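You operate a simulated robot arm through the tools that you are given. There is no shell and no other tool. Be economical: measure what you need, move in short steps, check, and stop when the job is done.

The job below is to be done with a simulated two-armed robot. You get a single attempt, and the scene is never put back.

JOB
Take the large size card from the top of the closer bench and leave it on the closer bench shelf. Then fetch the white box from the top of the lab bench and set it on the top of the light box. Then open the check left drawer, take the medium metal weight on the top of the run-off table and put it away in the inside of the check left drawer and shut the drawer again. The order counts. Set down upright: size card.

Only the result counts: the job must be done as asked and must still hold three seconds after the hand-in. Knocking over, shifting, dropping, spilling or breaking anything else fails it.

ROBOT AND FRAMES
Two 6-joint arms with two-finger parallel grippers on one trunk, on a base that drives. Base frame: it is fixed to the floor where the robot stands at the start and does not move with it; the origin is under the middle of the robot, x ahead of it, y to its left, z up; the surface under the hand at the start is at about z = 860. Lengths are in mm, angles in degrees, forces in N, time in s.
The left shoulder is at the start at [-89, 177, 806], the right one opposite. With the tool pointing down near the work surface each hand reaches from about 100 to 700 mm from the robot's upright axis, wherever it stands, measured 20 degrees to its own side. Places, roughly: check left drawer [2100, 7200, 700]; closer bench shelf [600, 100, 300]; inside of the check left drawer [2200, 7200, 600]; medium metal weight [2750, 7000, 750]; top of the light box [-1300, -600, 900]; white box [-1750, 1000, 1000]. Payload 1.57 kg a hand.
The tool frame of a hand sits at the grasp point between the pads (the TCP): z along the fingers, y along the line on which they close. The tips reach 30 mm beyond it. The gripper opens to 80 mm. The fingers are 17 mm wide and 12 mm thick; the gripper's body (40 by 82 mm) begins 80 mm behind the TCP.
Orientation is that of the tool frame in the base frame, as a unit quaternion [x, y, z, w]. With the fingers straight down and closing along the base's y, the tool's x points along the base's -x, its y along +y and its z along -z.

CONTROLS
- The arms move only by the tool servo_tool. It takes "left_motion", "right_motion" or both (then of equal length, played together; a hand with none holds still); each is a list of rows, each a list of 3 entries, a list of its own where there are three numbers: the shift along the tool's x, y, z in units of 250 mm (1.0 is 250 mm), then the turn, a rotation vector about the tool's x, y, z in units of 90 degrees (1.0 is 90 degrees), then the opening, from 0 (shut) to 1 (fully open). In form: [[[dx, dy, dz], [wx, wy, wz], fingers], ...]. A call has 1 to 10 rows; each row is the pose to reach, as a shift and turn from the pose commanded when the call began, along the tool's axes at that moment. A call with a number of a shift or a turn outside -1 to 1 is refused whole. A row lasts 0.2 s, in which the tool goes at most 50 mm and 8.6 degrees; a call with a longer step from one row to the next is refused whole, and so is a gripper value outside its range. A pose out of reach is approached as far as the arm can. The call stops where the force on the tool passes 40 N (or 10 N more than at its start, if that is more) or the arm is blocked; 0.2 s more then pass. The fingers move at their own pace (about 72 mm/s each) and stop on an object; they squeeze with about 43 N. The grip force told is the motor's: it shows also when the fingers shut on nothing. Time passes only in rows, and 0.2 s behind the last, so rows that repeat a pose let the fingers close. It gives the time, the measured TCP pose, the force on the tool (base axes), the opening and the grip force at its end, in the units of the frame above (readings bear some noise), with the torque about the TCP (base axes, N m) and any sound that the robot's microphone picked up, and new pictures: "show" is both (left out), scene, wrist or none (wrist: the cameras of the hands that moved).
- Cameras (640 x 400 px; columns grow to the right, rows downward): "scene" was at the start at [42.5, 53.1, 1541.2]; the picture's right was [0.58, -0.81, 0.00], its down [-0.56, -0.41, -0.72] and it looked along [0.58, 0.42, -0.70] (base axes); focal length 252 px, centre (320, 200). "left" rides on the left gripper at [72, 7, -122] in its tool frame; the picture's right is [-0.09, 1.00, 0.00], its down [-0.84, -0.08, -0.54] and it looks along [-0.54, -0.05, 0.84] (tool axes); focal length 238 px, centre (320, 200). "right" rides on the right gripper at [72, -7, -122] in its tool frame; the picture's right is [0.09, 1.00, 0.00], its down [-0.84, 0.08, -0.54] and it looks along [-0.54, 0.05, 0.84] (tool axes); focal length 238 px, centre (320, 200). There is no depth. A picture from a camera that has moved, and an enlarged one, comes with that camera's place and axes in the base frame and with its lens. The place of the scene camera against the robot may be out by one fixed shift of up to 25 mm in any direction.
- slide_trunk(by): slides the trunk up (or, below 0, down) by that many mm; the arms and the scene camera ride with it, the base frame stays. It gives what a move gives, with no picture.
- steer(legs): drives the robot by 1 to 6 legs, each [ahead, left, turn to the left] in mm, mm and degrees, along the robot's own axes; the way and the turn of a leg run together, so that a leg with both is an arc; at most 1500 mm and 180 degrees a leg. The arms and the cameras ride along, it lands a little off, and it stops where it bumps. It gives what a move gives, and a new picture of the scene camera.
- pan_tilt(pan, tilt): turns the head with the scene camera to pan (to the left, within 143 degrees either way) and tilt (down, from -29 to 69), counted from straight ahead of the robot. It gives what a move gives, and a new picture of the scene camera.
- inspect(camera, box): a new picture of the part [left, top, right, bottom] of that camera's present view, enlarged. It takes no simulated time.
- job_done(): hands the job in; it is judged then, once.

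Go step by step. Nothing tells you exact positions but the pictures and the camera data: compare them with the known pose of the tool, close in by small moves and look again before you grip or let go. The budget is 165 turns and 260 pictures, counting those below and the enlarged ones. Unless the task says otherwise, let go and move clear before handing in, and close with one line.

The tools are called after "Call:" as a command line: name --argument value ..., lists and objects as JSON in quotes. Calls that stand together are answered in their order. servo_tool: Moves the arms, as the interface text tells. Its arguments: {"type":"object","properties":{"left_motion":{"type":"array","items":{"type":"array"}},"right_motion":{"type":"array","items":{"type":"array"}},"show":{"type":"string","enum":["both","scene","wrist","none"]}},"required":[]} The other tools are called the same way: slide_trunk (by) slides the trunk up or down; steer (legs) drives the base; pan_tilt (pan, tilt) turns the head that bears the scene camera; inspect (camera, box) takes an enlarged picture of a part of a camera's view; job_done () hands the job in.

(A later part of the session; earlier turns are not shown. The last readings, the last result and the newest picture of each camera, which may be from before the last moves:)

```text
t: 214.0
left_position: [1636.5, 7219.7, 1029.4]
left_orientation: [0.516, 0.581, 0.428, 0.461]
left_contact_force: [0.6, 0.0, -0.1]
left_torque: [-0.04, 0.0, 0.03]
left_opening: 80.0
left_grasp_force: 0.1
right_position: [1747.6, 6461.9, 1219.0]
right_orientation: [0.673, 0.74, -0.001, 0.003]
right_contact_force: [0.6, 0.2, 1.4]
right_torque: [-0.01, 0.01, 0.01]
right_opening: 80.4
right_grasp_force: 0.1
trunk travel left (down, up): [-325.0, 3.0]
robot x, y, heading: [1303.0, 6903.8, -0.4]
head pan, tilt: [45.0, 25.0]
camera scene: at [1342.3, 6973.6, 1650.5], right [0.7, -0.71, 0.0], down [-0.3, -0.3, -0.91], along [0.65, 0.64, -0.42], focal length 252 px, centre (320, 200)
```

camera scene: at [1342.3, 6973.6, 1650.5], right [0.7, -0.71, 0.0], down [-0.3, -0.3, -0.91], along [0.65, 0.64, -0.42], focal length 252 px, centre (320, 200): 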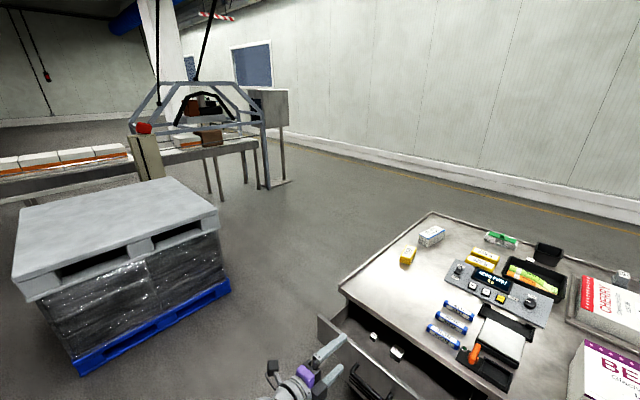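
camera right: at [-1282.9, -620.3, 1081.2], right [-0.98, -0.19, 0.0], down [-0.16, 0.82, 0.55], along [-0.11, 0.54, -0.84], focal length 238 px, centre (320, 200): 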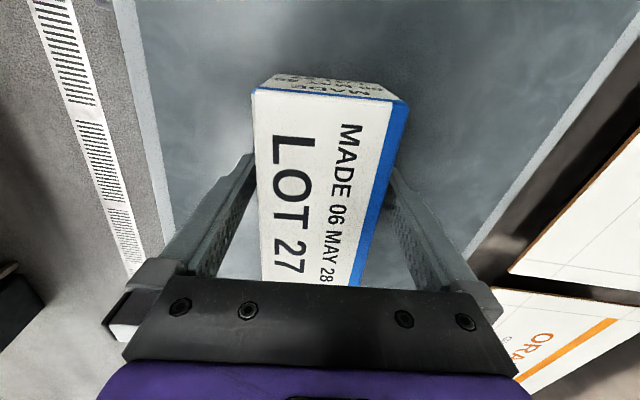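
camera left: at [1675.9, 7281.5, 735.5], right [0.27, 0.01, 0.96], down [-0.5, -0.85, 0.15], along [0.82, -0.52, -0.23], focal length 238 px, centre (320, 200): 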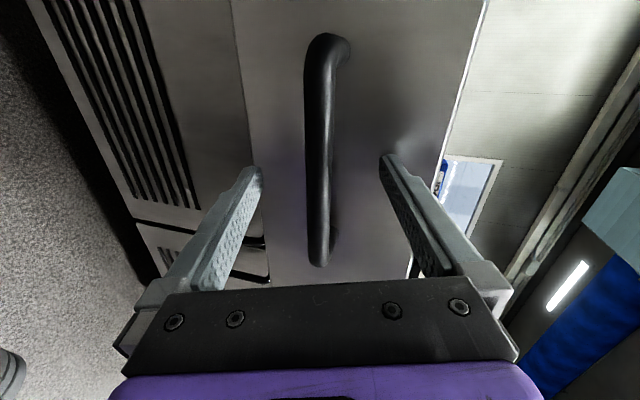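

Path is clear between the pallet (y≥8715) and the table end (y≈7560). I bring the right hand in and turn it back to close laterally, then drive round.

Call:
servo_tool --right_motion '[[[0.09, 0, 0], [0, 0, -0.095], 1], [[0.18, 0, 0], [0, 0, -0.19], 1], [[0.27, 0, 0], [0, 0, -0.285], 1], [[0.36, 0, 0], [0, 0, -0.38], 1], [[0.45, 0, 0], [0, 0, -0.475], 1], [[0.54, 0, 0], [0, 0, -0.57], 1], [[0.63, 0, 0], [0, 0, -0.665], 1], [[0.72, 0, 0], [0, 0, -0.76], 1], [[0.8, 0, 0], [0, 0, -0.855], 1], [[0.88, 0, 0], [0, 0, -0.93], 1]]' --show "none"

Call:
steer --legs '[[0, 1150, 0.4], [1100, 0, 0]]'

```text
t: 216.2
left_position: [1636.7, 7219.8, 1028.1]
left_orientation: [0.516, 0.58, 0.429, 0.462]
left_contact_force: [0.1, 0.4, -0.6]
left_torque: [0.02, 0.0, 0.0]
left_opening: 80.0
left_grasp_force: 0.0
right_position: [1726.5, 6680.0, 1216.7]
right_orientation: [0.006, 1.0, -0.002, 0.002]
right_contact_force: [0.0, -0.7, -0.4]
right_torque: [-0.01, -0.02, -0.05]
right_opening: 80.0
right_grasp_force: 0.1
trunk travel left (down, up): [-325.0, 3.0]
robot x, y, heading: [1305.5, 6905.5, -0.3]
head pan, tilt: [45.0, 25.0]
```

```text
t: 231.7
left_position: [2741.6, 8373.8, 1029.2]
left_orientation: [0.513, 0.585, 0.43, 0.458]
left_contact_force: [0.2, -0.6, -0.4]
left_torque: [0.02, 0.0, -0.01]
left_opening: 80.0
left_grasp_force: 0.0
right_position: [2838.4, 7835.0, 1216.1]
right_orientation: [0.001, 1.0, -0.003, 0.002]
right_contact_force: [1.1, 0.3, -0.2]
right_torque: [0.02, 0.0, 0.02]
right_opening: 80.0
right_grasp_force: 0.1
trunk travel left (down, up): [-325.0, 3.0]
robot x, y, heading: [2412.4, 8049.9, 0.6]
head pan, tilt: [45.0, 25.0]
camera scene: at [2448.8, 8123.6, 1650.4], right [0.71, -0.7, 0.0], down [-0.3, -0.3, -0.91], along [0.64, 0.65, -0.42], focal length 252 px, centre (320, 200)
```

scene: 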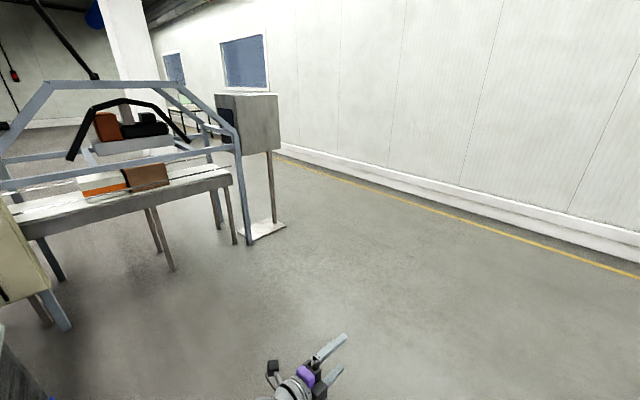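

Call:
steer --legs '[[1200, 0, 0], [0, 0, 179], [0, 950, 0]]'

Call:
pan_tilt --pan 10 --tilt 35

```text
t: 253.7
left_position: [3291.1, 6766.6, 1029.1]
left_orientation: [0.583, -0.515, -0.46, 0.429]
left_contact_force: [-0.1, 1.0, -1.5]
left_torque: [0.02, -0.02, -0.01]
left_opening: 80.2
left_grasp_force: 0.2
right_position: [3197.8, 7307.2, 1215.8]
right_orientation: [1.0, -0.004, -0.002, -0.003]
right_contact_force: [0.5, 0.0, -0.7]
right_torque: [-0.02, -0.03, 0.0]
right_opening: 80.2
right_grasp_force: 0.0
trunk travel left (down, up): [-325.0, 3.0]
robot x, y, heading: [3626.0, 7081.4, 180.1]
head pan, tilt: [45.0, 25.0]
camera scene: at [3618.3, 7025.5, 1650.5], right [-0.71, 0.71, 0.0], down [0.3, 0.3, -0.91], along [-0.64, -0.64, -0.42], focal length 252 px, centre (320, 200)
```

scene: 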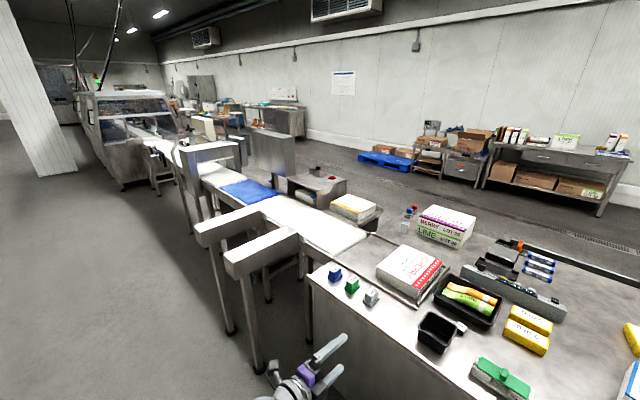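

```text
t: 254.7
left_position: [3290.2, 6767.3, 1029.6]
left_orientation: [0.583, -0.515, -0.459, 0.429]
left_contact_force: [0.0, 0.0, -0.3]
left_torque: [-0.02, 0.01, 0.01]
left_opening: 79.9
left_grasp_force: 0.1
right_position: [3197.8, 7307.0, 1217.5]
right_orientation: [1.0, -0.005, -0.002, -0.002]
right_contact_force: [0.3, 0.1, 0.2]
right_torque: [0.0, -0.01, 0.0]
right_opening: 80.0
right_grasp_force: 0.0
trunk travel left (down, up): [-325.0, 3.0]
robot x, y, heading: [3622.7, 7085.1, 180.0]
head pan, tilt: [10.0, 35.0]
camera scene: at [3596.8, 7075.3, 1634.8], right [-0.17, 0.98, 0.0], down [0.56, 0.1, -0.82], along [-0.81, -0.14, -0.57], focal length 252 px, centre (320, 200)
```

scene: 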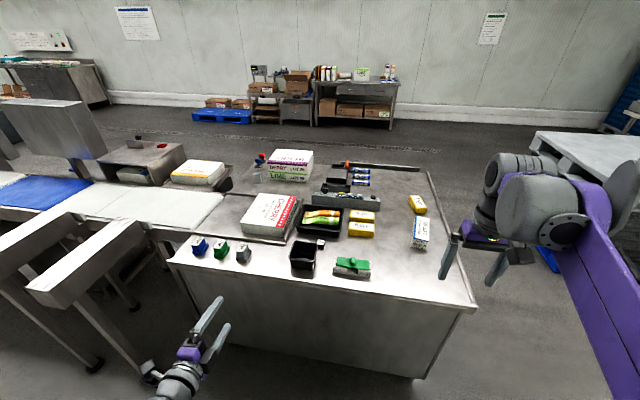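

From behind, the 200 g weight is visible near (2805, 6939) beside the black bin. I drive in so the right hand can reach it.

Call:
steer --legs '[[215, 210, 0]]'

Call:
inspect --camera "right" --box '[0, 0, 640, 400]'

```text
t: 257.2
left_position: [3084.7, 6555.4, 1028.6]
left_orientation: [0.584, -0.513, -0.46, 0.429]
left_contact_force: [-0.4, -0.6, -0.5]
left_torque: [0.0, 0.02, 0.0]
left_opening: 79.9
left_grasp_force: 0.0
right_position: [2989.7, 7095.6, 1216.4]
right_orientation: [1.0, -0.003, -0.002, -0.002]
right_contact_force: [0.8, 0.2, -0.3]
right_torque: [0.0, -0.01, 0.0]
right_opening: 79.8
right_grasp_force: 0.2
trunk travel left (down, up): [-325.0, 3.0]
robot x, y, heading: [3413.2, 6876.2, -179.8]
head pan, tilt: [10.0, 35.0]
camera scene: at [3389.0, 6865.3, 1634.7], right [-0.18, 0.98, 0.0], down [0.56, 0.1, -0.82], along [-0.81, -0.15, -0.57], focal length 252 px, centre (320, 200)
```

scene: 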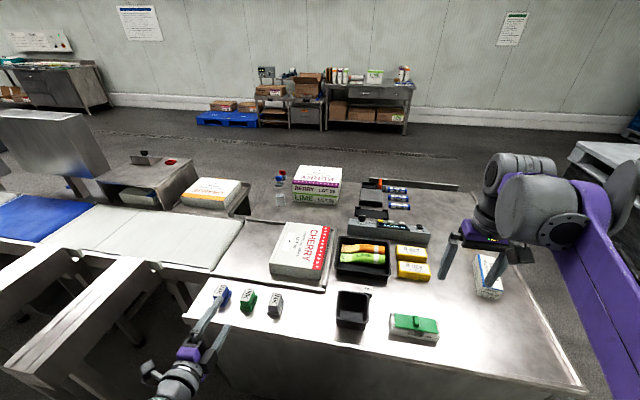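

```text
1.00 times, centred on (320, 200) of right (not enlarged: the box is as wide or as high as the picture)
camera zoom: at [3062.9, 7102.1, 1337.5], right [0.09, -1.0, -0.01], down [-0.84, -0.07, 0.54], along [-0.54, -0.04, -0.84], focal length 238 px, centre (320, 200)
```

zoom: 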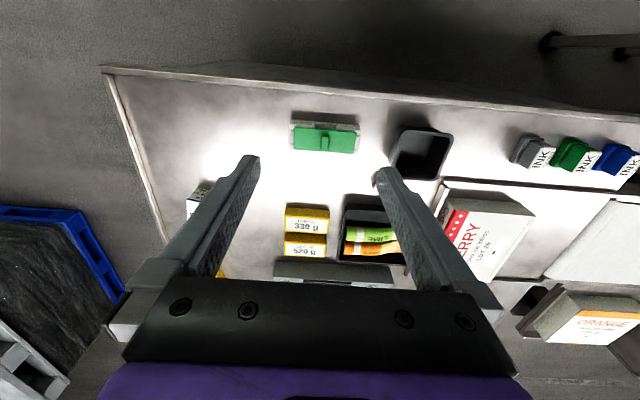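

Call:
servo_tool --right_motion '[[[-0.1, 0.12, 0.06], [0, 0, 0], 1], [[-0.2, 0.24, 0.12], [0, 0, 0], 1], [[-0.3, 0.36, 0.18], [0, 0, 0], 1], [[-0.4, 0.48, 0.25], [0, 0, 0], 1], [[-0.5, 0.6, 0.33], [0, 0, 0], 1], [[-0.5, 0.628, 0.42], [0, 0, 0], 1], [[-0.5, 0.628, 0.42], [0, 0, 0], 1]]'

```text
t: 258.8
left_position: [3084.7, 6556.3, 1028.8]
left_orientation: [0.584, -0.514, -0.459, 0.429]
left_contact_force: [-0.3, 0.1, -0.4]
left_torque: [0.02, 0.0, 0.03]
left_opening: 80.2
left_grasp_force: 0.0
right_position: [2862.8, 6938.5, 1109.5]
right_orientation: [1.0, -0.003, -0.001, -0.002]
right_contact_force: [-0.2, -0.7, -0.8]
right_torque: [0.0, 0.02, -0.01]
right_opening: 80.0
right_grasp_force: 0.1
trunk travel left (down, up): [-325.0, 3.0]
robot x, y, heading: [3414.0, 6875.3, -180.1]
head pan, tilt: [10.0, 35.0]
camera scene: at [3388.7, 6865.2, 1634.7], right [-0.18, 0.98, 0.0], down [0.56, 0.1, -0.82], along [-0.81, -0.15, -0.57], focal length 252 px, centre (320, 200)
camera right: at [2935.8, 6945.4, 1231.0], right [0.09, -1.0, -0.01], down [-0.84, -0.08, 0.54], along [-0.54, -0.04, -0.84], focal length 238 px, centre (320, 200)
```

scene: 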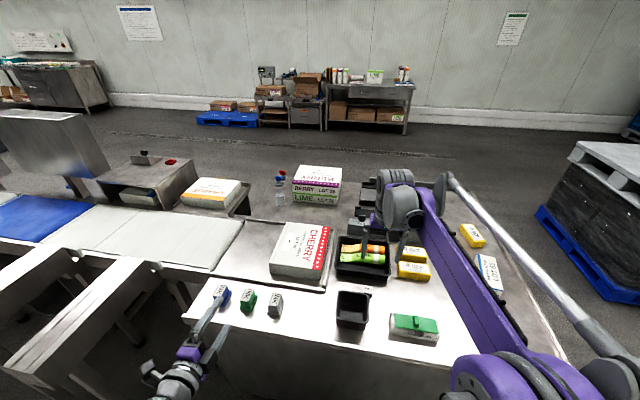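
right: 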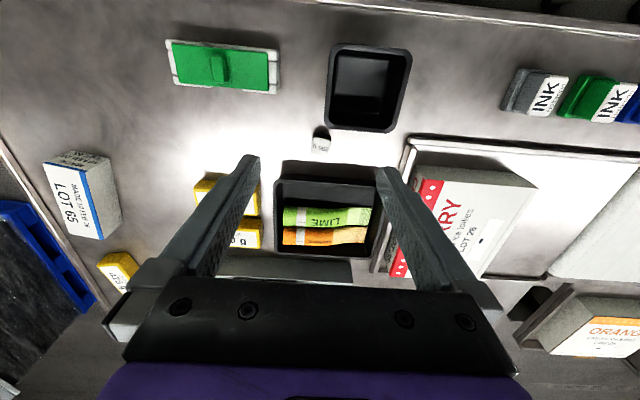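

Call:
inspect --camera "right" --box '[270, 100, 390, 200]'

```text
4.00 times, centred on (330, 150) of right
camera zoom: at [2935.8, 6945.4, 1231.0], right [0.09, -1.0, -0.01], down [-0.84, -0.08, 0.54], along [-0.54, -0.04, -0.84], focal length 953 px, centre (280, 400)
```

zoom: 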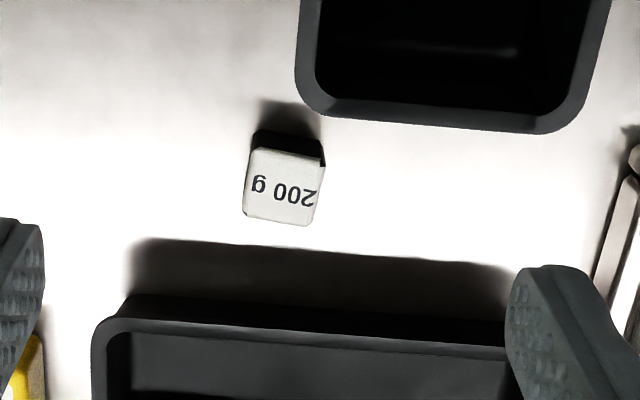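

The weight is ~30 mm square, centred at (2789, 6935), aligned with the axes. I move above it and lower to TCP z≈905.

Call:
servo_tool --right_motion '[[[-0.1, 0.005, 0.12], [0, 0, 0], 1], [[-0.2, 0.01, 0.28], [0, 0, 0], 1], [[-0.296, 0.014, 0.44], [0, 0, 0], 1], [[-0.296, 0.014, 0.6], [0, 0, 0], 1], [[-0.296, 0.014, 0.76], [0, 0, 0], 1], [[-0.296, 0.014, 0.82], [0, 0, 0], 1], [[-0.296, 0.014, 0.82], [0, 0, 0], 1]]'

Call:
inspect --camera "right" --box '[230, 120, 410, 290]'

```text
t: 260.4
left_position: [3084.1, 6555.8, 1029.8]
left_orientation: [0.583, -0.513, -0.46, 0.43]
left_contact_force: [0.2, -0.2, -0.4]
left_torque: [0.03, -0.02, 0.01]
left_opening: 79.8
left_grasp_force: 0.1
right_position: [2788.6, 6939.8, 907.3]
right_orientation: [1.0, -0.002, -0.003, -0.003]
right_contact_force: [0.5, 0.3, -0.7]
right_torque: [-0.01, 0.01, 0.02]
right_opening: 80.2
right_grasp_force: 0.0
trunk travel left (down, up): [-325.0, 3.0]
robot x, y, heading: [3416.5, 6877.0, -179.8]
head pan, tilt: [10.0, 35.0]
camera scene: at [3388.9, 6865.3, 1634.8], right [-0.18, 0.98, 0.0], down [0.56, 0.1, -0.82], along [-0.81, -0.15, -0.57], focal length 252 px, centre (320, 200)
camera right: at [2861.8, 6945.5, 1027.8], right [0.09, -1.0, -0.01], down [-0.84, -0.07, 0.54], along [-0.54, -0.04, -0.84], focal length 238 px, centre (320, 200)
```

scene: 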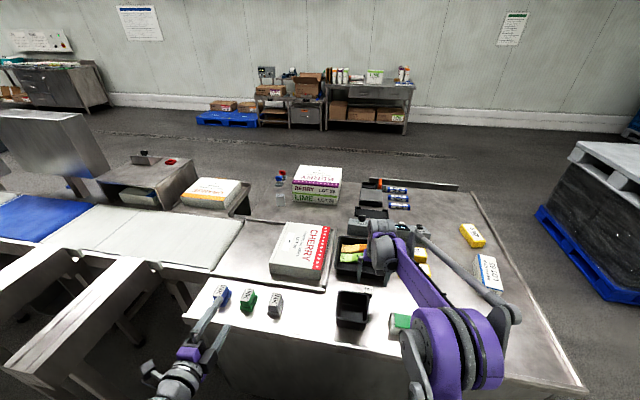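
right: 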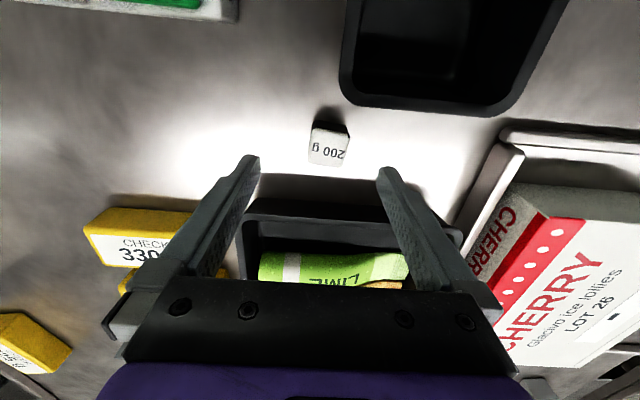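

```text
2.35 times, centred on (320, 205) of right
camera zoom: at [2861.8, 6945.5, 1027.8], right [0.09, -1.0, -0.01], down [-0.84, -0.07, 0.54], along [-0.54, -0.04, -0.84], focal length 561 px, centre (320, 188)
```

zoom: 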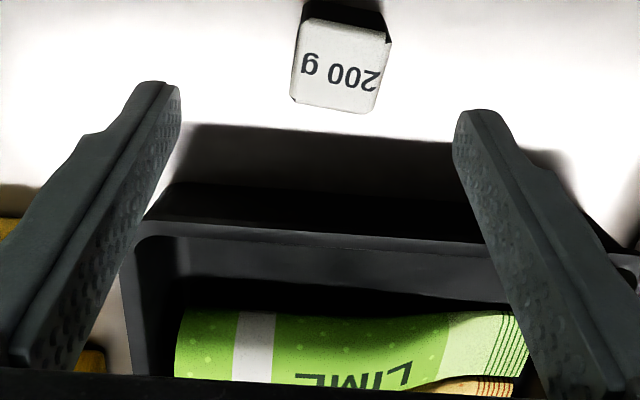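

I align y, then lower gently until the tips are around the weight.

Call:
servo_tool --right_motion '[[[0.005, 0.028, 0.0], [0, 0, 0], 1], [[0.005, 0.028, 0.06], [0, 0, 0], 1], [[0.005, 0.028, 0.12], [0, 0, 0], 1], [[0.005, 0.028, 0.16], [0, 0, 0], 1], [[0.005, 0.028, 0.2], [0, 0, 0], 1], [[0.005, 0.028, 0.2], [0, 0, 0], 1]]' --show "wrist"

```text
t: 261.8
left_position: [3083.5, 6556.4, 1029.6]
left_orientation: [0.583, -0.513, -0.46, 0.43]
left_contact_force: [1.0, -0.2, 0.7]
left_torque: [-0.01, -0.01, 0.03]
left_opening: 79.6
left_grasp_force: 0.1
right_position: [2788.9, 6930.7, 855.3]
right_orientation: [1.0, -0.003, -0.002, -0.003]
right_contact_force: [-0.3, -0.1, 0.0]
right_torque: [0.0, 0.01, -0.02]
right_opening: 79.9
right_grasp_force: 0.2
trunk travel left (down, up): [-325.0, 3.0]
robot x, y, heading: [3414.7, 6873.9, -179.8]
head pan, tilt: [10.0, 35.0]
camera right: at [2862.7, 6937.4, 977.4], right [0.09, -1.0, -0.01], down [-0.84, -0.07, 0.54], along [-0.54, -0.04, -0.84], focal length 238 px, centre (320, 200)
```

right: 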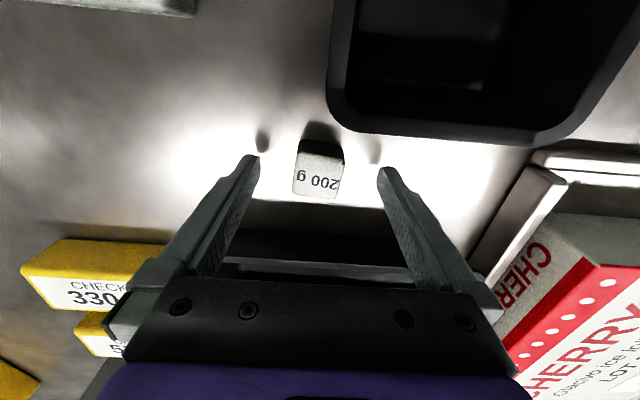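

Call:
servo_tool --right_motion '[[[0, -0.006, 0.02], [0, 0, 0], 1], [[0, -0.006, 0.036], [0, 0, 0], 1], [[0, -0.006, 0.052], [0, 0, 0], 1], [[0, -0.006, 0.064], [0, 0, 0], 1], [[0, -0.006, 0.064], [0, 0, 0], 1]]' --show "wrist"

```text
t: 263.0
left_position: [3085.4, 6556.5, 1030.0]
left_orientation: [0.583, -0.513, -0.46, 0.431]
left_contact_force: [-0.2, -1.1, -0.3]
left_torque: [0.02, 0.02, 0.01]
left_opening: 80.2
left_grasp_force: 0.1
right_position: [2788.9, 6932.6, 842.8]
right_orientation: [1.0, -0.003, -0.003, -0.002]
right_contact_force: [-5.7, 1.9, 26.2]
right_torque: [-1.1, -0.05, -0.08]
right_opening: 79.2
right_grasp_force: 0.0
trunk travel left (down, up): [-325.0, 3.0]
robot x, y, heading: [3416.2, 6872.3, -179.8]
head pan, tilt: [10.0, 35.0]
camera right: at [2862.8, 6938.9, 963.4], right [0.09, -1.0, 0.0], down [-0.83, -0.07, 0.55], along [-0.55, -0.04, -0.84], focal length 238 px, centre (320, 200)
```

right: 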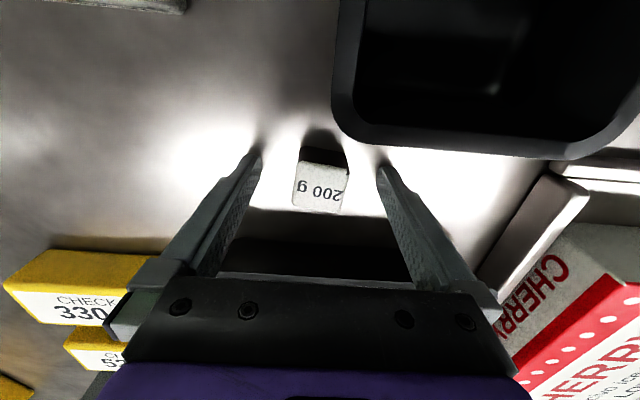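

Tips touched the table (z≈813). I raise a few mm and close on the weight.

Call:
servo_tool --right_motion '[[[0.008, 0, -0.03], [0, 0, 0], 1], [[0.008, 0, -0.03], [0, 0, 0], 0.2], [[0.008, 0, -0.03], [0, 0, 0], 0.2], [[0.008, 0, -0.03], [0, 0, 0], 0.2], [[0.008, 0, -0.03], [0, 0, 0], 0.2], [[0.008, 0, -0.03], [0, 0, 0], 0.2]]' --show "wrist"

```text
t: 264.4
left_position: [3084.5, 6556.0, 1028.3]
left_orientation: [0.583, -0.514, -0.459, 0.43]
left_contact_force: [0.9, 0.7, 0.1]
left_torque: [-0.02, -0.02, -0.01]
left_opening: 80.1
left_grasp_force: 0.1
right_position: [2791.6, 6933.3, 846.6]
right_orientation: [1.0, -0.003, -0.001, -0.002]
right_contact_force: [-0.4, -0.3, 0.8]
right_torque: [0.01, -0.02, 0.01]
right_opening: 31.5
right_grasp_force: 39.7
trunk travel left (down, up): [-325.0, 3.0]
robot x, y, heading: [3413.8, 6873.7, -179.8]
head pan, tilt: [10.0, 35.0]
camera right: at [2864.5, 6938.9, 968.8], right [0.09, -1.0, -0.01], down [-0.84, -0.07, 0.54], along [-0.54, -0.04, -0.84], focal length 238 px, centre (320, 200)
```

right: 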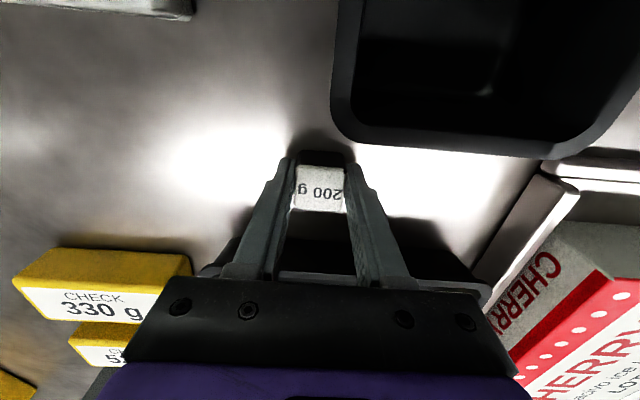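

Gripped (31.5 mm). I lift straight up.

Call:
servo_tool --right_motion '[[[0, 0, -0.06], [0, 0, 0], 0.1], [[0, 0, -0.18], [0, 0, 0], 0.1], [[0, 0, -0.34], [0, 0, 0], 0.1], [[0, 0, -0.5], [0, 0, 0], 0.1], [[0, 0, -0.66], [0, 0, 0], 0.1], [[0, 0, -0.82], [0, 0, 0], 0.1], [[0, 0, -0.95], [0, 0, 0], 0.1], [[0, 0, -0.95], [0, 0, 0], 0.1]]' --show "both"

```text
t: 266.2
left_position: [3084.8, 6557.0, 1028.4]
left_orientation: [0.583, -0.513, -0.46, 0.43]
left_contact_force: [-0.1, -0.3, 0.3]
left_torque: [0.02, -0.03, 0.02]
left_opening: 79.7
left_grasp_force: 0.1
right_position: [2790.5, 6933.3, 1085.3]
right_orientation: [1.0, -0.003, -0.002, -0.003]
right_contact_force: [-0.1, 0.4, -1.7]
right_torque: [-0.01, -0.01, -0.01]
right_opening: 31.2
right_grasp_force: 39.8
trunk travel left (down, up): [-325.0, 3.0]
robot x, y, heading: [3415.8, 6877.1, -179.9]
head pan, tilt: [10.0, 35.0]
camera scene: at [3388.5, 6865.4, 1634.7], right [-0.18, 0.98, 0.0], down [0.56, 0.1, -0.82], along [-0.81, -0.15, -0.57], focal length 252 px, centre (320, 200)
camera right: at [2863.8, 6939.1, 1206.6], right [0.09, -1.0, -0.01], down [-0.84, -0.07, 0.54], along [-0.54, -0.04, -0.84], focal length 238 px, centre (320, 200)
```

scene: 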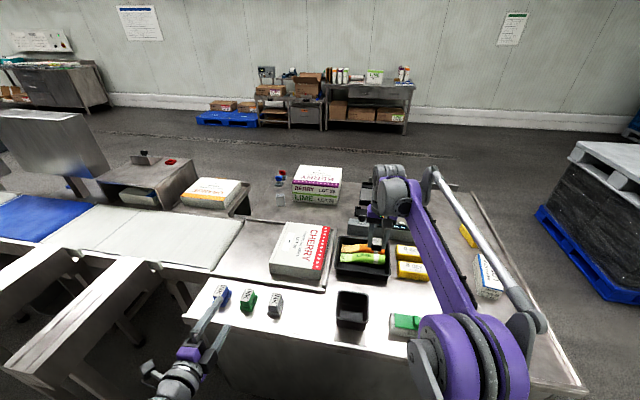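
right: 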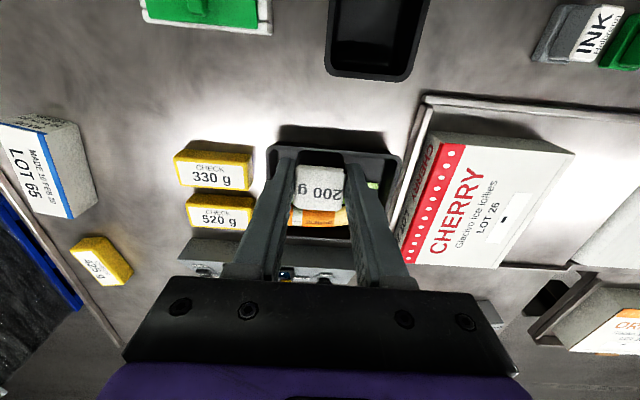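

The weight is held. I back out, draw the hand in, and drive back round to the front.

Call:
steer --legs '[[-215, 0, 0], [0, -1180, 0], [0, 0, -180]]'

Call:
servo_tool --right_motion '[[[0.1, -0.08, 0], [0, 0, 0], 0.1], [[0.2, -0.16, 0], [0, 0, 0], 0.1], [[0.3, -0.24, 0], [0, 0, 0], 0.1], [[0.4, -0.32, 0], [0, 0, 0], 0.1], [[0.5, -0.4, 0], [0, 0, 0], 0.1], [[0.6, -0.48, 0], [0, 0, 0], 0.1]]' --show "none"

Call:
pan_tilt --pan -140 --tilt 25

```text
t: 285.4
left_position: [3969.5, 8363.0, 1028.3]
left_orientation: [0.521, 0.577, 0.425, 0.464]
left_contact_force: [0.0, 0.7, 1.0]
left_torque: [-0.05, 0.03, 0.02]
left_opening: 79.9
left_grasp_force: 0.1
right_position: [4254.4, 7979.0, 1084.8]
right_orientation: [0.015, 1.0, -0.003, 0.002]
right_contact_force: [-0.4, 0.2, -1.7]
right_torque: [-0.02, -0.01, -0.01]
right_opening: 31.3
right_grasp_force: 40.0
trunk travel left (down, up): [-325.0, 3.0]
robot x, y, heading: [3630.7, 8050.3, -1.2]
head pan, tilt: [10.0, 35.0]
camera scene: at [3691.2, 8071.3, 1634.7], right [0.15, -0.99, 0.0], down [-0.57, -0.09, -0.82], along [0.81, 0.13, -0.57], focal length 252 px, centre (320, 200)
```

scene: 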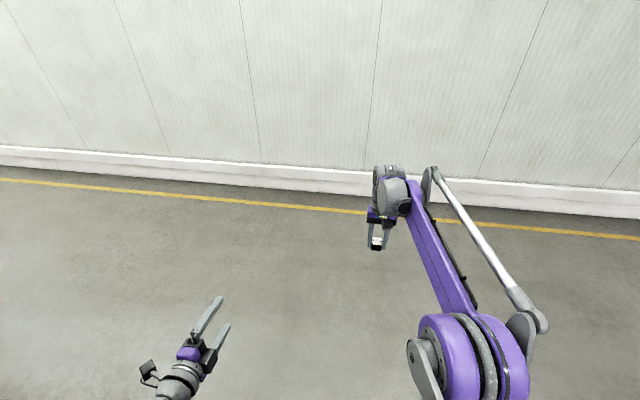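

```text
t: 286.8
left_position: [3969.5, 8363.6, 1028.5]
left_orientation: [0.52, 0.577, 0.425, 0.465]
left_contact_force: [0.0, 0.6, -0.5]
left_torque: [-0.01, 0.01, 0.02]
left_opening: 80.1
left_grasp_force: 0.1
right_position: [4099.1, 7861.8, 1083.3]
right_orientation: [0.015, 1.0, -0.003, 0.003]
right_contact_force: [-0.2, 0.1, -1.5]
right_torque: [0.0, -0.01, 0.0]
right_opening: 31.1
right_grasp_force: 39.8
trunk travel left (down, up): [-325.0, 3.0]
robot x, y, heading: [3631.1, 8052.7, -1.3]
head pan, tilt: [10.0, 35.0]
```

```text
t: 289.2
left_position: [3969.3, 8362.6, 1027.8]
left_orientation: [0.521, 0.577, 0.425, 0.463]
left_contact_force: [0.2, 0.1, 0.0]
left_torque: [-0.02, -0.01, -0.01]
left_opening: 79.9
left_grasp_force: 0.0
right_position: [4101.6, 7862.4, 1083.3]
right_orientation: [0.015, 1.0, -0.003, 0.002]
right_contact_force: [0.6, 0.8, -1.3]
right_torque: [0.02, 0.02, 0.0]
right_opening: 31.1
right_grasp_force: 39.8
trunk travel left (down, up): [-325.0, 3.0]
robot x, y, heading: [3632.2, 8054.4, -1.2]
head pan, tilt: [-140.0, 25.0]
camera scene: at [3532.4, 8000.0, 1650.5], right [-0.63, 0.78, 0.0], down [0.33, 0.27, -0.91], along [-0.71, -0.57, -0.42], focal length 252 px, centre (320, 200)
```

scene: 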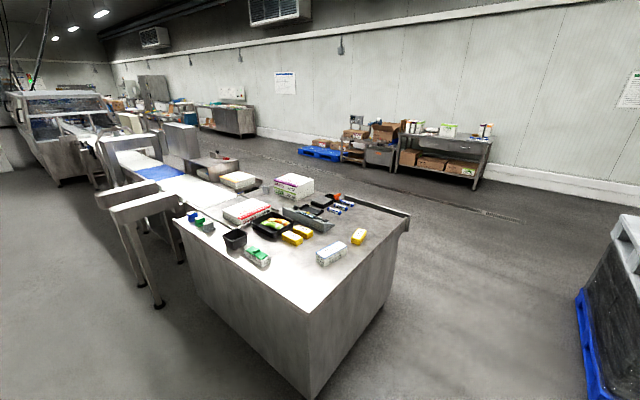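

Call:
steer --legs '[[0, 0, 1.2], [-1200, 0, 0], [-1130, 0, 0], [0, -750, 0]]'

Call:
pan_tilt --pan 0 --tilt 35

```text
t: 307.6
left_position: [1620.8, 7588.5, 1029.3]
left_orientation: [0.503, 0.593, 0.438, 0.451]
left_contact_force: [0.2, -0.3, -0.5]
left_torque: [-0.01, 0.04, -0.01]
left_opening: 79.9
left_grasp_force: 0.1
right_position: [1782.8, 7096.6, 1083.0]
right_orientation: [-0.015, 1.0, -0.003, 0.002]
right_contact_force: [-0.1, 0.2, -2.4]
right_torque: [-0.03, 0.03, -0.01]
right_opening: 31.2
right_grasp_force: 40.2
trunk travel left (down, up): [-325.0, 3.0]
robot x, y, heading: [1301.7, 7256.0, 2.5]
head pan, tilt: [-140.0, 25.0]
camera scene: at [1206.4, 7199.1, 1650.5], right [-0.67, 0.74, 0.0], down [0.31, 0.28, -0.91], along [-0.67, -0.61, -0.42], focal length 252 px, centre (320, 200)
```

scene: 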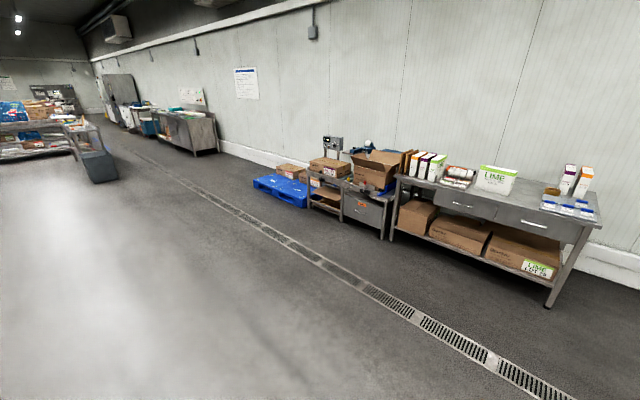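

```text
t: 309.9
left_position: [1621.4, 7589.2, 1029.4]
left_orientation: [0.503, 0.593, 0.438, 0.451]
left_contact_force: [-0.3, -0.2, -0.1]
left_torque: [-0.01, -0.01, 0.0]
left_opening: 80.2
left_grasp_force: 0.0
right_position: [1782.2, 7097.1, 1084.0]
right_orientation: [-0.016, 1.0, -0.002, 0.002]
right_contact_force: [1.1, 0.0, -1.9]
right_torque: [-0.02, 0.02, 0.02]
right_opening: 31.2
right_grasp_force: 40.2
trunk travel left (down, up): [-325.0, 3.0]
robot x, y, heading: [1303.8, 7259.0, 2.4]
head pan, tilt: [0.0, 35.0]
camera scene: at [1362.5, 7264.7, 1634.7], right [0.04, -1.0, 0.0], down [-0.57, -0.02, -0.82], along [0.82, 0.03, -0.57], focal length 252 px, centre (320, 200)
```

scene: 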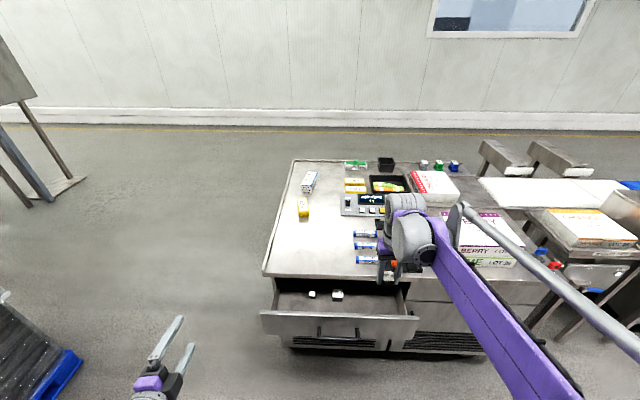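

The drawer is ahead with free room at about (1920, 7090). I correct heading, drive so the weight is over that spot.

Call:
steer --legs '[[140, 15, -2.4]]'

Call:
slide_trunk --by -240

Call:
inspect --camera "right" --box '[0, 0, 640, 400]'

```text
t: 311.2
left_position: [1770.2, 7592.5, 1027.9]
left_orientation: [0.515, 0.582, 0.429, 0.46]
left_contact_force: [0.2, -0.3, 0.2]
left_torque: [0.0, -0.01, -0.01]
left_opening: 79.7
left_grasp_force: 0.1
right_position: [1912.8, 7095.3, 1082.5]
right_orientation: [0.006, 1.0, -0.002, 0.002]
right_contact_force: [-0.5, 0.8, -1.4]
right_torque: [-0.01, 0.04, 0.0]
right_opening: 31.3
right_grasp_force: 40.2
trunk travel left (down, up): [-325.0, 3.0]
robot x, y, heading: [1437.3, 7274.7, -0.0]
head pan, tilt: [0.0, 35.0]
camera scene: at [1499.5, 7280.6, 1634.5], right [0.0, -1.0, 0.0], down [-0.57, 0.0, -0.82], along [0.82, 0.0, -0.57], focal length 252 px, centre (320, 200)
```

scene: 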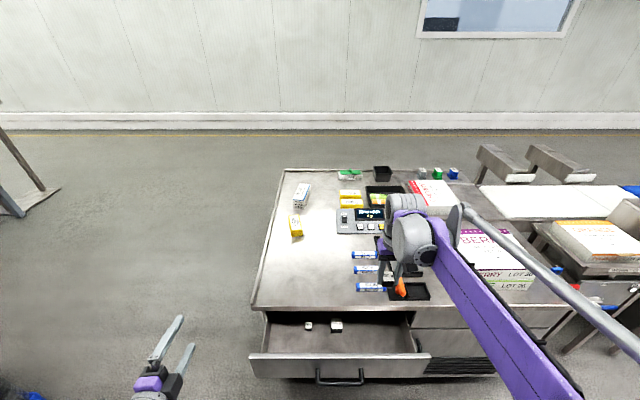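

```text
t: 313.7
left_position: [1777.1, 7592.8, 774.6]
left_orientation: [0.52, 0.591, 0.42, 0.451]
left_contact_force: [0.0, 0.4, -0.1]
left_torque: [-0.01, -0.02, 0.05]
left_opening: 80.1
left_grasp_force: 0.1
right_position: [1913.1, 7095.0, 843.6]
right_orientation: [0.006, 1.0, -0.003, 0.001]
right_contact_force: [0.6, -0.3, -2.3]
right_torque: [0.01, 0.0, -0.01]
right_opening: 31.3
right_grasp_force: 40.5
trunk travel left (down, up): [-85.0, 243.0]
robot x, y, heading: [1438.9, 7275.7, 0.2]
head pan, tilt: [0.0, 35.0]
```

```text
1.00 times, centred on (320, 200) of right (not enlarged: the box is as wide or as high as the picture)
camera zoom: at [1841.4, 7089.5, 965.1], right [-0.08, 1.0, -0.01], down [0.84, 0.07, 0.54], along [0.54, 0.04, -0.84], focal length 238 px, centre (320, 200)
```

zoom: 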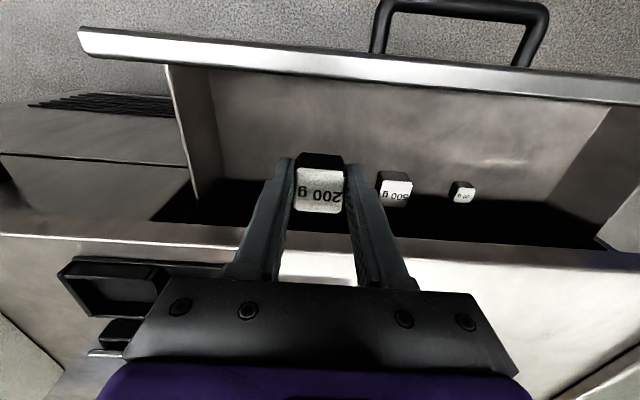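

Over a clear patch of the drawer. I lower 100 mm.

Call:
servo_tool --right_motion '[[[0.03, 0, 0.06], [0, 0, 0], 0.1], [[0.03, 0, 0.16], [0, 0, 0], 0.1], [[0.03, 0, 0.26], [0, 0, 0], 0.1], [[0.03, 0, 0.36], [0, 0, 0], 0.1], [[0.03, 0, 0.4], [0, 0, 0], 0.1], [[0.03, 0, 0.4], [0, 0, 0], 0.1]]' --show "both"

```text
t: 315.1
left_position: [1776.3, 7592.2, 773.8]
left_orientation: [0.521, 0.591, 0.419, 0.451]
left_contact_force: [0.1, -0.8, 0.1]
left_torque: [0.03, 0.03, 0.02]
left_opening: 80.0
left_grasp_force: 0.0
right_position: [1905.7, 7095.8, 743.2]
right_orientation: [0.006, 1.0, -0.003, 0.001]
right_contact_force: [-0.1, 0.2, -1.8]
right_torque: [0.0, 0.0, 0.03]
right_opening: 31.3
right_grasp_force: 40.2
trunk travel left (down, up): [-85.0, 243.0]
robot x, y, heading: [1439.2, 7276.6, -0.1]
head pan, tilt: [0.0, 35.0]
camera scene: at [1529.7, 7280.5, 1386.6], right [0.0, -1.0, 0.0], down [-0.57, 0.0, -0.82], along [0.82, 0.0, -0.57], focal length 252 px, centre (320, 200)
camera right: at [1834.2, 7090.0, 863.6], right [-0.08, 1.0, -0.01], down [0.84, 0.07, 0.54], along [0.54, 0.04, -0.84], focal length 238 px, centre (320, 200)
```

scene: 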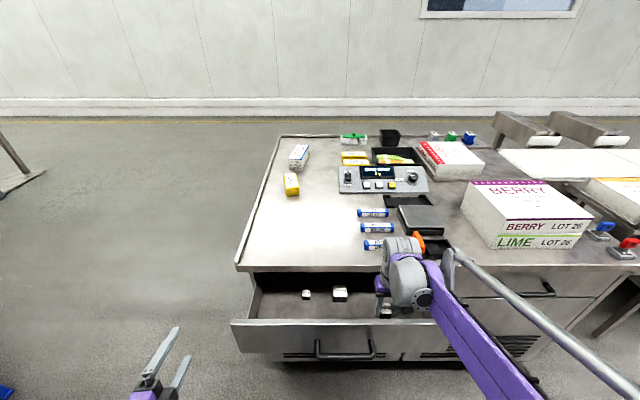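
right: 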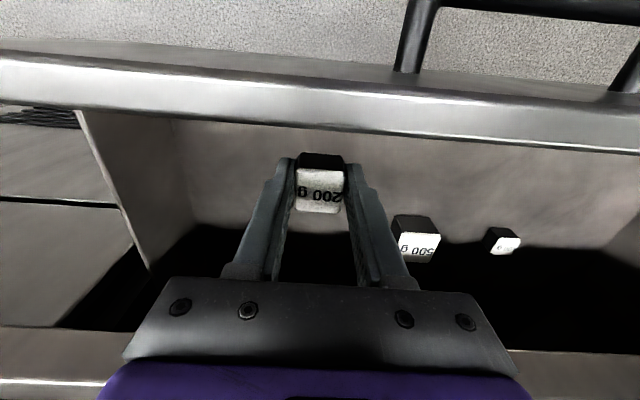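

Call:
servo_tool --right_motion '[[[-0.032, 0, 0.02], [0, 0, 0], 0.1], [[-0.032, 0, 0.04], [0, 0, 0], 0.1], [[-0.032, 0, 0.06], [0, 0, 0], 0.1], [[-0.032, 0, 0.08], [0, 0, 0], 0.1], [[-0.032, 0, 0.1], [0, 0, 0], 0.1], [[-0.032, 0, 0.12], [0, 0, 0], 0.1], [[-0.032, 0, 0.14], [0, 0, 0], 0.1], [[-0.032, 0, 0.16], [0, 0, 0], 0.1], [[-0.032, 0, 0.18], [0, 0, 0], 0.1], [[-0.032, 0, 0.2], [0, 0, 0], 0.1]]' --show "wrist"

```text
t: 317.3
left_position: [1775.9, 7592.3, 773.5]
left_orientation: [0.52, 0.591, 0.419, 0.451]
left_contact_force: [-0.6, 0.1, -0.3]
left_torque: [0.0, 0.02, 0.01]
left_opening: 80.0
left_grasp_force: 0.0
right_position: [1913.7, 7092.7, 694.0]
right_orientation: [0.006, 1.0, -0.003, 0.002]
right_contact_force: [0.5, -0.3, -1.8]
right_torque: [-0.02, 0.01, -0.02]
right_opening: 31.4
right_grasp_force: 40.8
trunk travel left (down, up): [-85.0, 243.0]
robot x, y, heading: [1442.0, 7278.5, -0.2]
head pan, tilt: [0.0, 35.0]
camera right: at [1842.3, 7088.7, 814.8], right [-0.08, 1.0, -0.01], down [0.84, 0.07, 0.54], along [0.54, 0.04, -0.84], focal length 238 px, centre (320, 200)
```

right: 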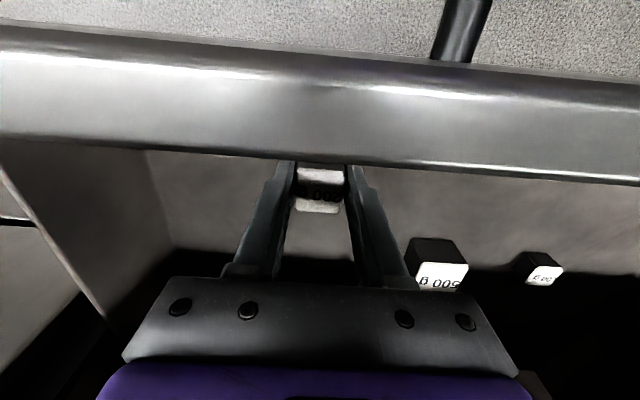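

Call:
servo_tool --right_motion '[[[0, 0, 0.016], [0, 0, 0], 0.1], [[0, 0, 0.032], [0, 0, 0], 0.1], [[0, 0, 0.048], [0, 0, 0], 0.1], [[0, 0, 0.064], [0, 0, 0], 0.1], [[0, 0, 0.08], [0, 0, 0], 0.1], [[0, 0, 0.096], [0, 0, 0], 0.1], [[0, 0, 0.112], [0, 0, 0], 0.1], [[0, 0, 0.128], [0, 0, 0], 0.1], [[0, 0, 0.144], [0, 0, 0], 0.1]]' --show "scene"

```text
t: 318.9
left_position: [1774.5, 7591.8, 774.1]
left_orientation: [0.52, 0.591, 0.42, 0.452]
left_contact_force: [0.1, -0.3, 0.2]
left_torque: [0.04, 0.01, -0.04]
left_opening: 80.1
left_grasp_force: 0.0
right_position: [1914.4, 7094.1, 668.2]
right_orientation: [0.006, 1.0, -0.002, 0.002]
right_contact_force: [-0.7, 1.1, 22.4]
right_torque: [0.42, -0.02, 0.05]
right_opening: 31.3
right_grasp_force: 39.9
trunk travel left (down, up): [-85.0, 243.0]
robot x, y, heading: [1439.7, 7277.3, -0.1]
head pan, tilt: [0.0, 35.0]
stopped in row 8 (right hand): the force on the tool passed its limit at 48 N (the readings are from after the stop); the commanded pose is now the measured one
camera scene: at [1528.1, 7281.2, 1386.7], right [0.0, -1.0, 0.0], down [-0.57, 0.0, -0.82], along [0.82, 0.0, -0.57], focal length 252 px, centre (320, 200)
```

scene: 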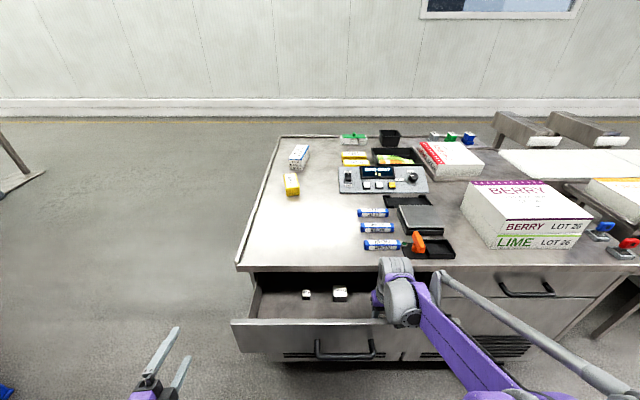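

The weight is on the drawer floor (z≈635). I relax, release, and rise.

Call:
servo_tool --right_motion '[[[0, 0, -0.006], [0, 0, 0], 0.1], [[0, 0, -0.006], [0, 0, 0], 0.1], [[0, 0, -0.006], [0, 0, 0], 0.7], [[0, 0, -0.006], [0, 0, 0], 0.7], [[0, 0, -0.006], [0, 0, 0], 0.7]]' --show "none"

Call:
servo_tool --right_motion '[[[0, 0, -0.08], [0, 0, 0], 0.7], [[0, 0, -0.2], [0, 0, 0], 0.7], [[0, 0, -0.36], [0, 0, 0], 0.7], [[0, 0, -0.52], [0, 0, 0], 0.7], [[0, 0, -0.68], [0, 0, 0], 0.7], [[0, 0, -0.84], [0, 0, 0], 0.7], [[0, 0, -0.95], [0, 0, 0], 0.7], [[0, 0, -0.95], [0, 0, 0], 0.7]]' --show "wrist"

```text
t: 320.1
left_position: [1776.8, 7592.8, 774.3]
left_orientation: [0.521, 0.591, 0.419, 0.452]
left_contact_force: [0.1, 0.0, -0.9]
left_torque: [-0.01, -0.03, 0.02]
left_opening: 79.8
left_grasp_force: 0.1
right_position: [1916.3, 7093.9, 668.2]
right_orientation: [0.006, 1.0, -0.001, 0.002]
right_contact_force: [0.1, -5.6, 5.7]
right_torque: [0.02, 0.05, 0.05]
right_opening: 51.1
right_grasp_force: 0.1
trunk travel left (down, up): [-85.0, 243.0]
robot x, y, heading: [1440.1, 7275.0, 0.0]
head pan, tilt: [0.0, 35.0]
```

```text
t: 321.9
left_position: [1775.7, 7591.8, 772.6]
left_orientation: [0.52, 0.591, 0.418, 0.452]
left_contact_force: [-0.1, 0.2, -0.1]
left_torque: [0.02, 0.02, -0.01]
left_opening: 80.1
left_grasp_force: 0.0
right_position: [1915.3, 7095.7, 907.0]
right_orientation: [0.006, 1.0, -0.002, 0.0]
right_contact_force: [-0.5, -0.7, -0.1]
right_torque: [-0.01, 0.02, -0.01]
right_opening: 56.1
right_grasp_force: 0.1
trunk travel left (down, up): [-85.0, 243.0]
robot x, y, heading: [1440.8, 7276.5, 0.2]
head pan, tilt: [0.0, 35.0]
camera right: at [1843.3, 7090.8, 1028.4], right [-0.08, 1.0, 0.0], down [0.84, 0.07, 0.54], along [0.54, 0.04, -0.84], focal length 238 px, centre (320, 200)
```

right: 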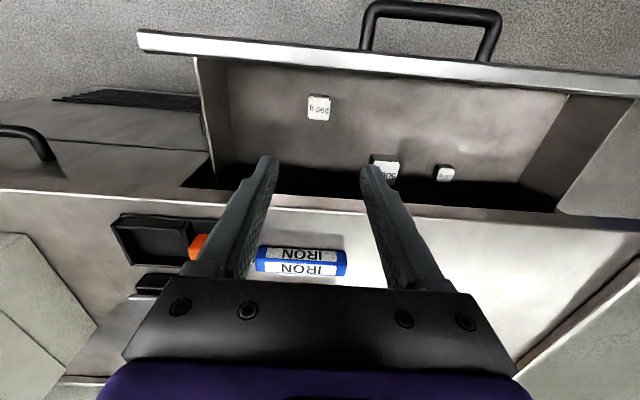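

The weight sits in the drawer. To shut it I'll push the panel with the closed left hand: clear the right hand, close the left fingers, and reposition.

Call:
servo_tool --right_motion '[[[0.1, 0, -0.1], [0, 0, 0], 0.7], [[0.22, 0, -0.2], [0, 0, 0], 0.7], [[0.34, -0.05, -0.3], [0, 0, 0], 0.7], [[0.46, -0.1, -0.35], [0, 0, 0], 0.7], [[0.5, -0.15, -0.35], [0, 0, 0], 0.7]]' --left_motion '[[[0, 0, 0], [0, 0, 0], 0], [[0, 0, 0], [0, 0, 0], 0], [[0, 0, 0], [0, 0, 0], 0], [[0, 0, 0], [0, 0, 0], 0], [[0, 0, 0], [0, 0, 0], 0]]' --show "none"

Call:
steer --legs '[[-120, 0, 0], [0, -385, 0]]'

Call:
inspect --camera "left" --box '[0, 0, 640, 400]'

```text
t: 323.1
left_position: [1777.5, 7591.7, 774.2]
left_orientation: [0.52, 0.591, 0.42, 0.452]
left_contact_force: [0.4, 0.5, -0.4]
left_torque: [-0.02, 0.04, 0.01]
left_opening: 0.1
left_grasp_force: 21.3
right_position: [1789.6, 7058.5, 991.9]
right_orientation: [0.006, 1.0, -0.001, 0.001]
right_contact_force: [-0.2, -0.9, 0.2]
right_torque: [0.03, -0.03, -0.03]
right_opening: 56.1
right_grasp_force: 0.1
trunk travel left (down, up): [-85.0, 243.0]
robot x, y, heading: [1441.2, 7275.0, -0.3]
head pan, tilt: [0.0, 35.0]
```

```text
t: 328.0
left_position: [1655.1, 7197.9, 774.7]
left_orientation: [0.522, 0.59, 0.418, 0.453]
left_contact_force: [0.4, 0.3, 1.0]
left_torque: [-0.02, 0.02, -0.03]
left_opening: 0.1
left_grasp_force: 21.3
right_position: [1664.8, 6663.5, 992.7]
right_orientation: [0.008, 1.0, -0.002, 0.001]
right_contact_force: [0.3, 0.1, -0.3]
right_torque: [0.02, 0.0, -0.01]
right_opening: 56.0
right_grasp_force: 0.0
trunk travel left (down, up): [-85.0, 243.0]
robot x, y, heading: [1315.9, 6885.0, -0.3]
head pan, tilt: [0.0, 35.0]
camera scene: at [1406.0, 6887.0, 1386.6], right [-0.01, -1.0, 0.0], down [-0.57, 0.0, -0.82], along [0.82, -0.01, -0.57], focal length 252 px, centre (320, 200)
```

scene: 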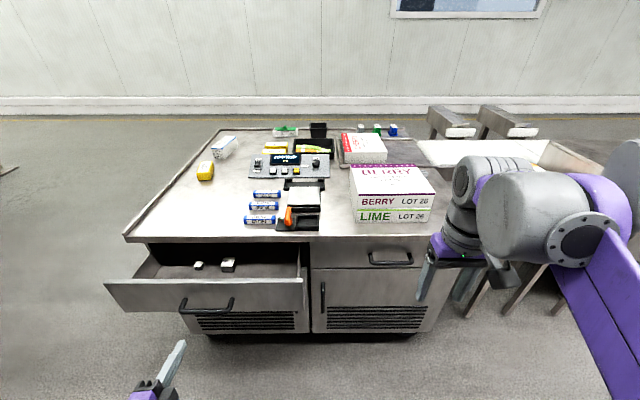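

```text
1.00 times, centred on (320, 200) of left (not enlarged: the box is as wide or as high as the picture)
camera zoom: at [1534.9, 7268.6, 802.9], right [0.24, 0.01, 0.97], down [-0.51, -0.85, 0.14], along [0.83, -0.53, -0.2], focal length 238 px, centre (320, 200)
```

zoom: 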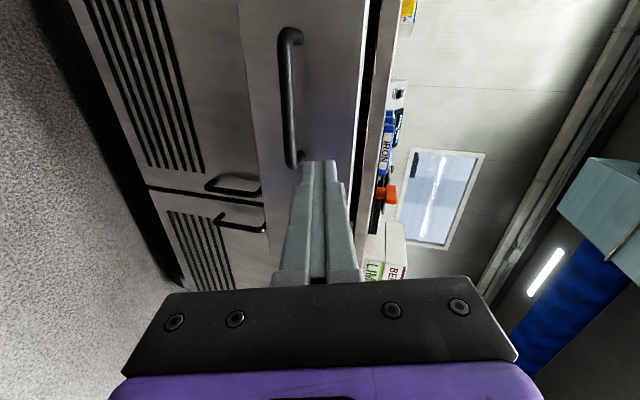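

The panel top is near z 775, handle at 695. I lower the left hand ~27 mm and drive to just before the panel.

Call:
servo_tool --left_motion '[[[0, -0.052, 0.013], [0, 0, 0], 0], [[0, -0.104, 0.027], [0, 0, 0], 0], [[0, -0.104, 0.027], [0, 0, 0], 0]]' --show "none"

Call:
steer --legs '[[140, 0, 0]]'

Call:
inspect --camera "left" --box '[160, 0, 480, 300]'

```text
t: 328.8
left_position: [1655.4, 7194.7, 747.7]
left_orientation: [0.522, 0.589, 0.418, 0.453]
left_contact_force: [0.4, 0.6, -0.3]
left_torque: [0.05, -0.01, 0.0]
left_opening: 0.0
left_grasp_force: 21.9
right_position: [1664.2, 6662.8, 991.5]
right_orientation: [0.009, 1.0, -0.002, 0.002]
right_contact_force: [-0.3, -1.1, -0.9]
right_torque: [0.0, 0.01, -0.02]
right_opening: 55.8
right_grasp_force: 0.0
trunk travel left (down, up): [-85.0, 243.0]
robot x, y, heading: [1317.0, 6883.5, -0.4]
head pan, tilt: [0.0, 35.0]
```

```text
t: 330.1
left_position: [1795.6, 7193.5, 747.7]
left_orientation: [0.522, 0.59, 0.418, 0.453]
left_contact_force: [0.7, -0.3, 0.0]
left_torque: [0.05, 0.0, -0.01]
left_opening: 0.3
left_grasp_force: 21.4
right_position: [1803.8, 6662.9, 992.8]
right_orientation: [0.008, 1.0, -0.002, 0.002]
right_contact_force: [0.1, -0.1, 0.0]
right_torque: [-0.03, 0.04, 0.0]
right_opening: 55.8
right_grasp_force: 0.1
trunk travel left (down, up): [-85.0, 243.0]
robot x, y, heading: [1454.5, 6879.5, -0.3]
head pan, tilt: [0.0, 35.0]
camera scene: at [1546.3, 6886.3, 1386.6], right [-0.01, -1.0, 0.0], down [-0.57, 0.0, -0.82], along [0.82, -0.01, -0.57], focal length 252 px, centre (320, 200)
```

scene: 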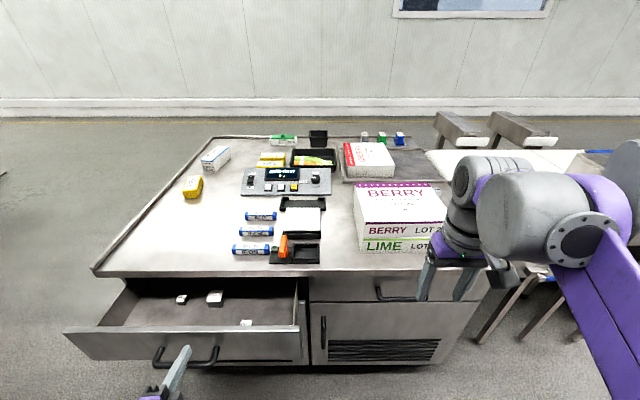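

```text
1.33 times, centred on (320, 150) of left
camera zoom: at [1674.8, 7264.8, 776.0], right [0.24, 0.01, 0.97], down [-0.51, -0.85, 0.14], along [0.83, -0.52, -0.2], focal length 318 px, centre (320, 267)
```

zoom: 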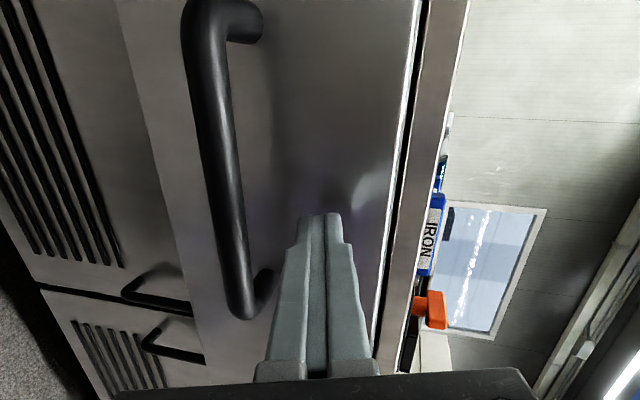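

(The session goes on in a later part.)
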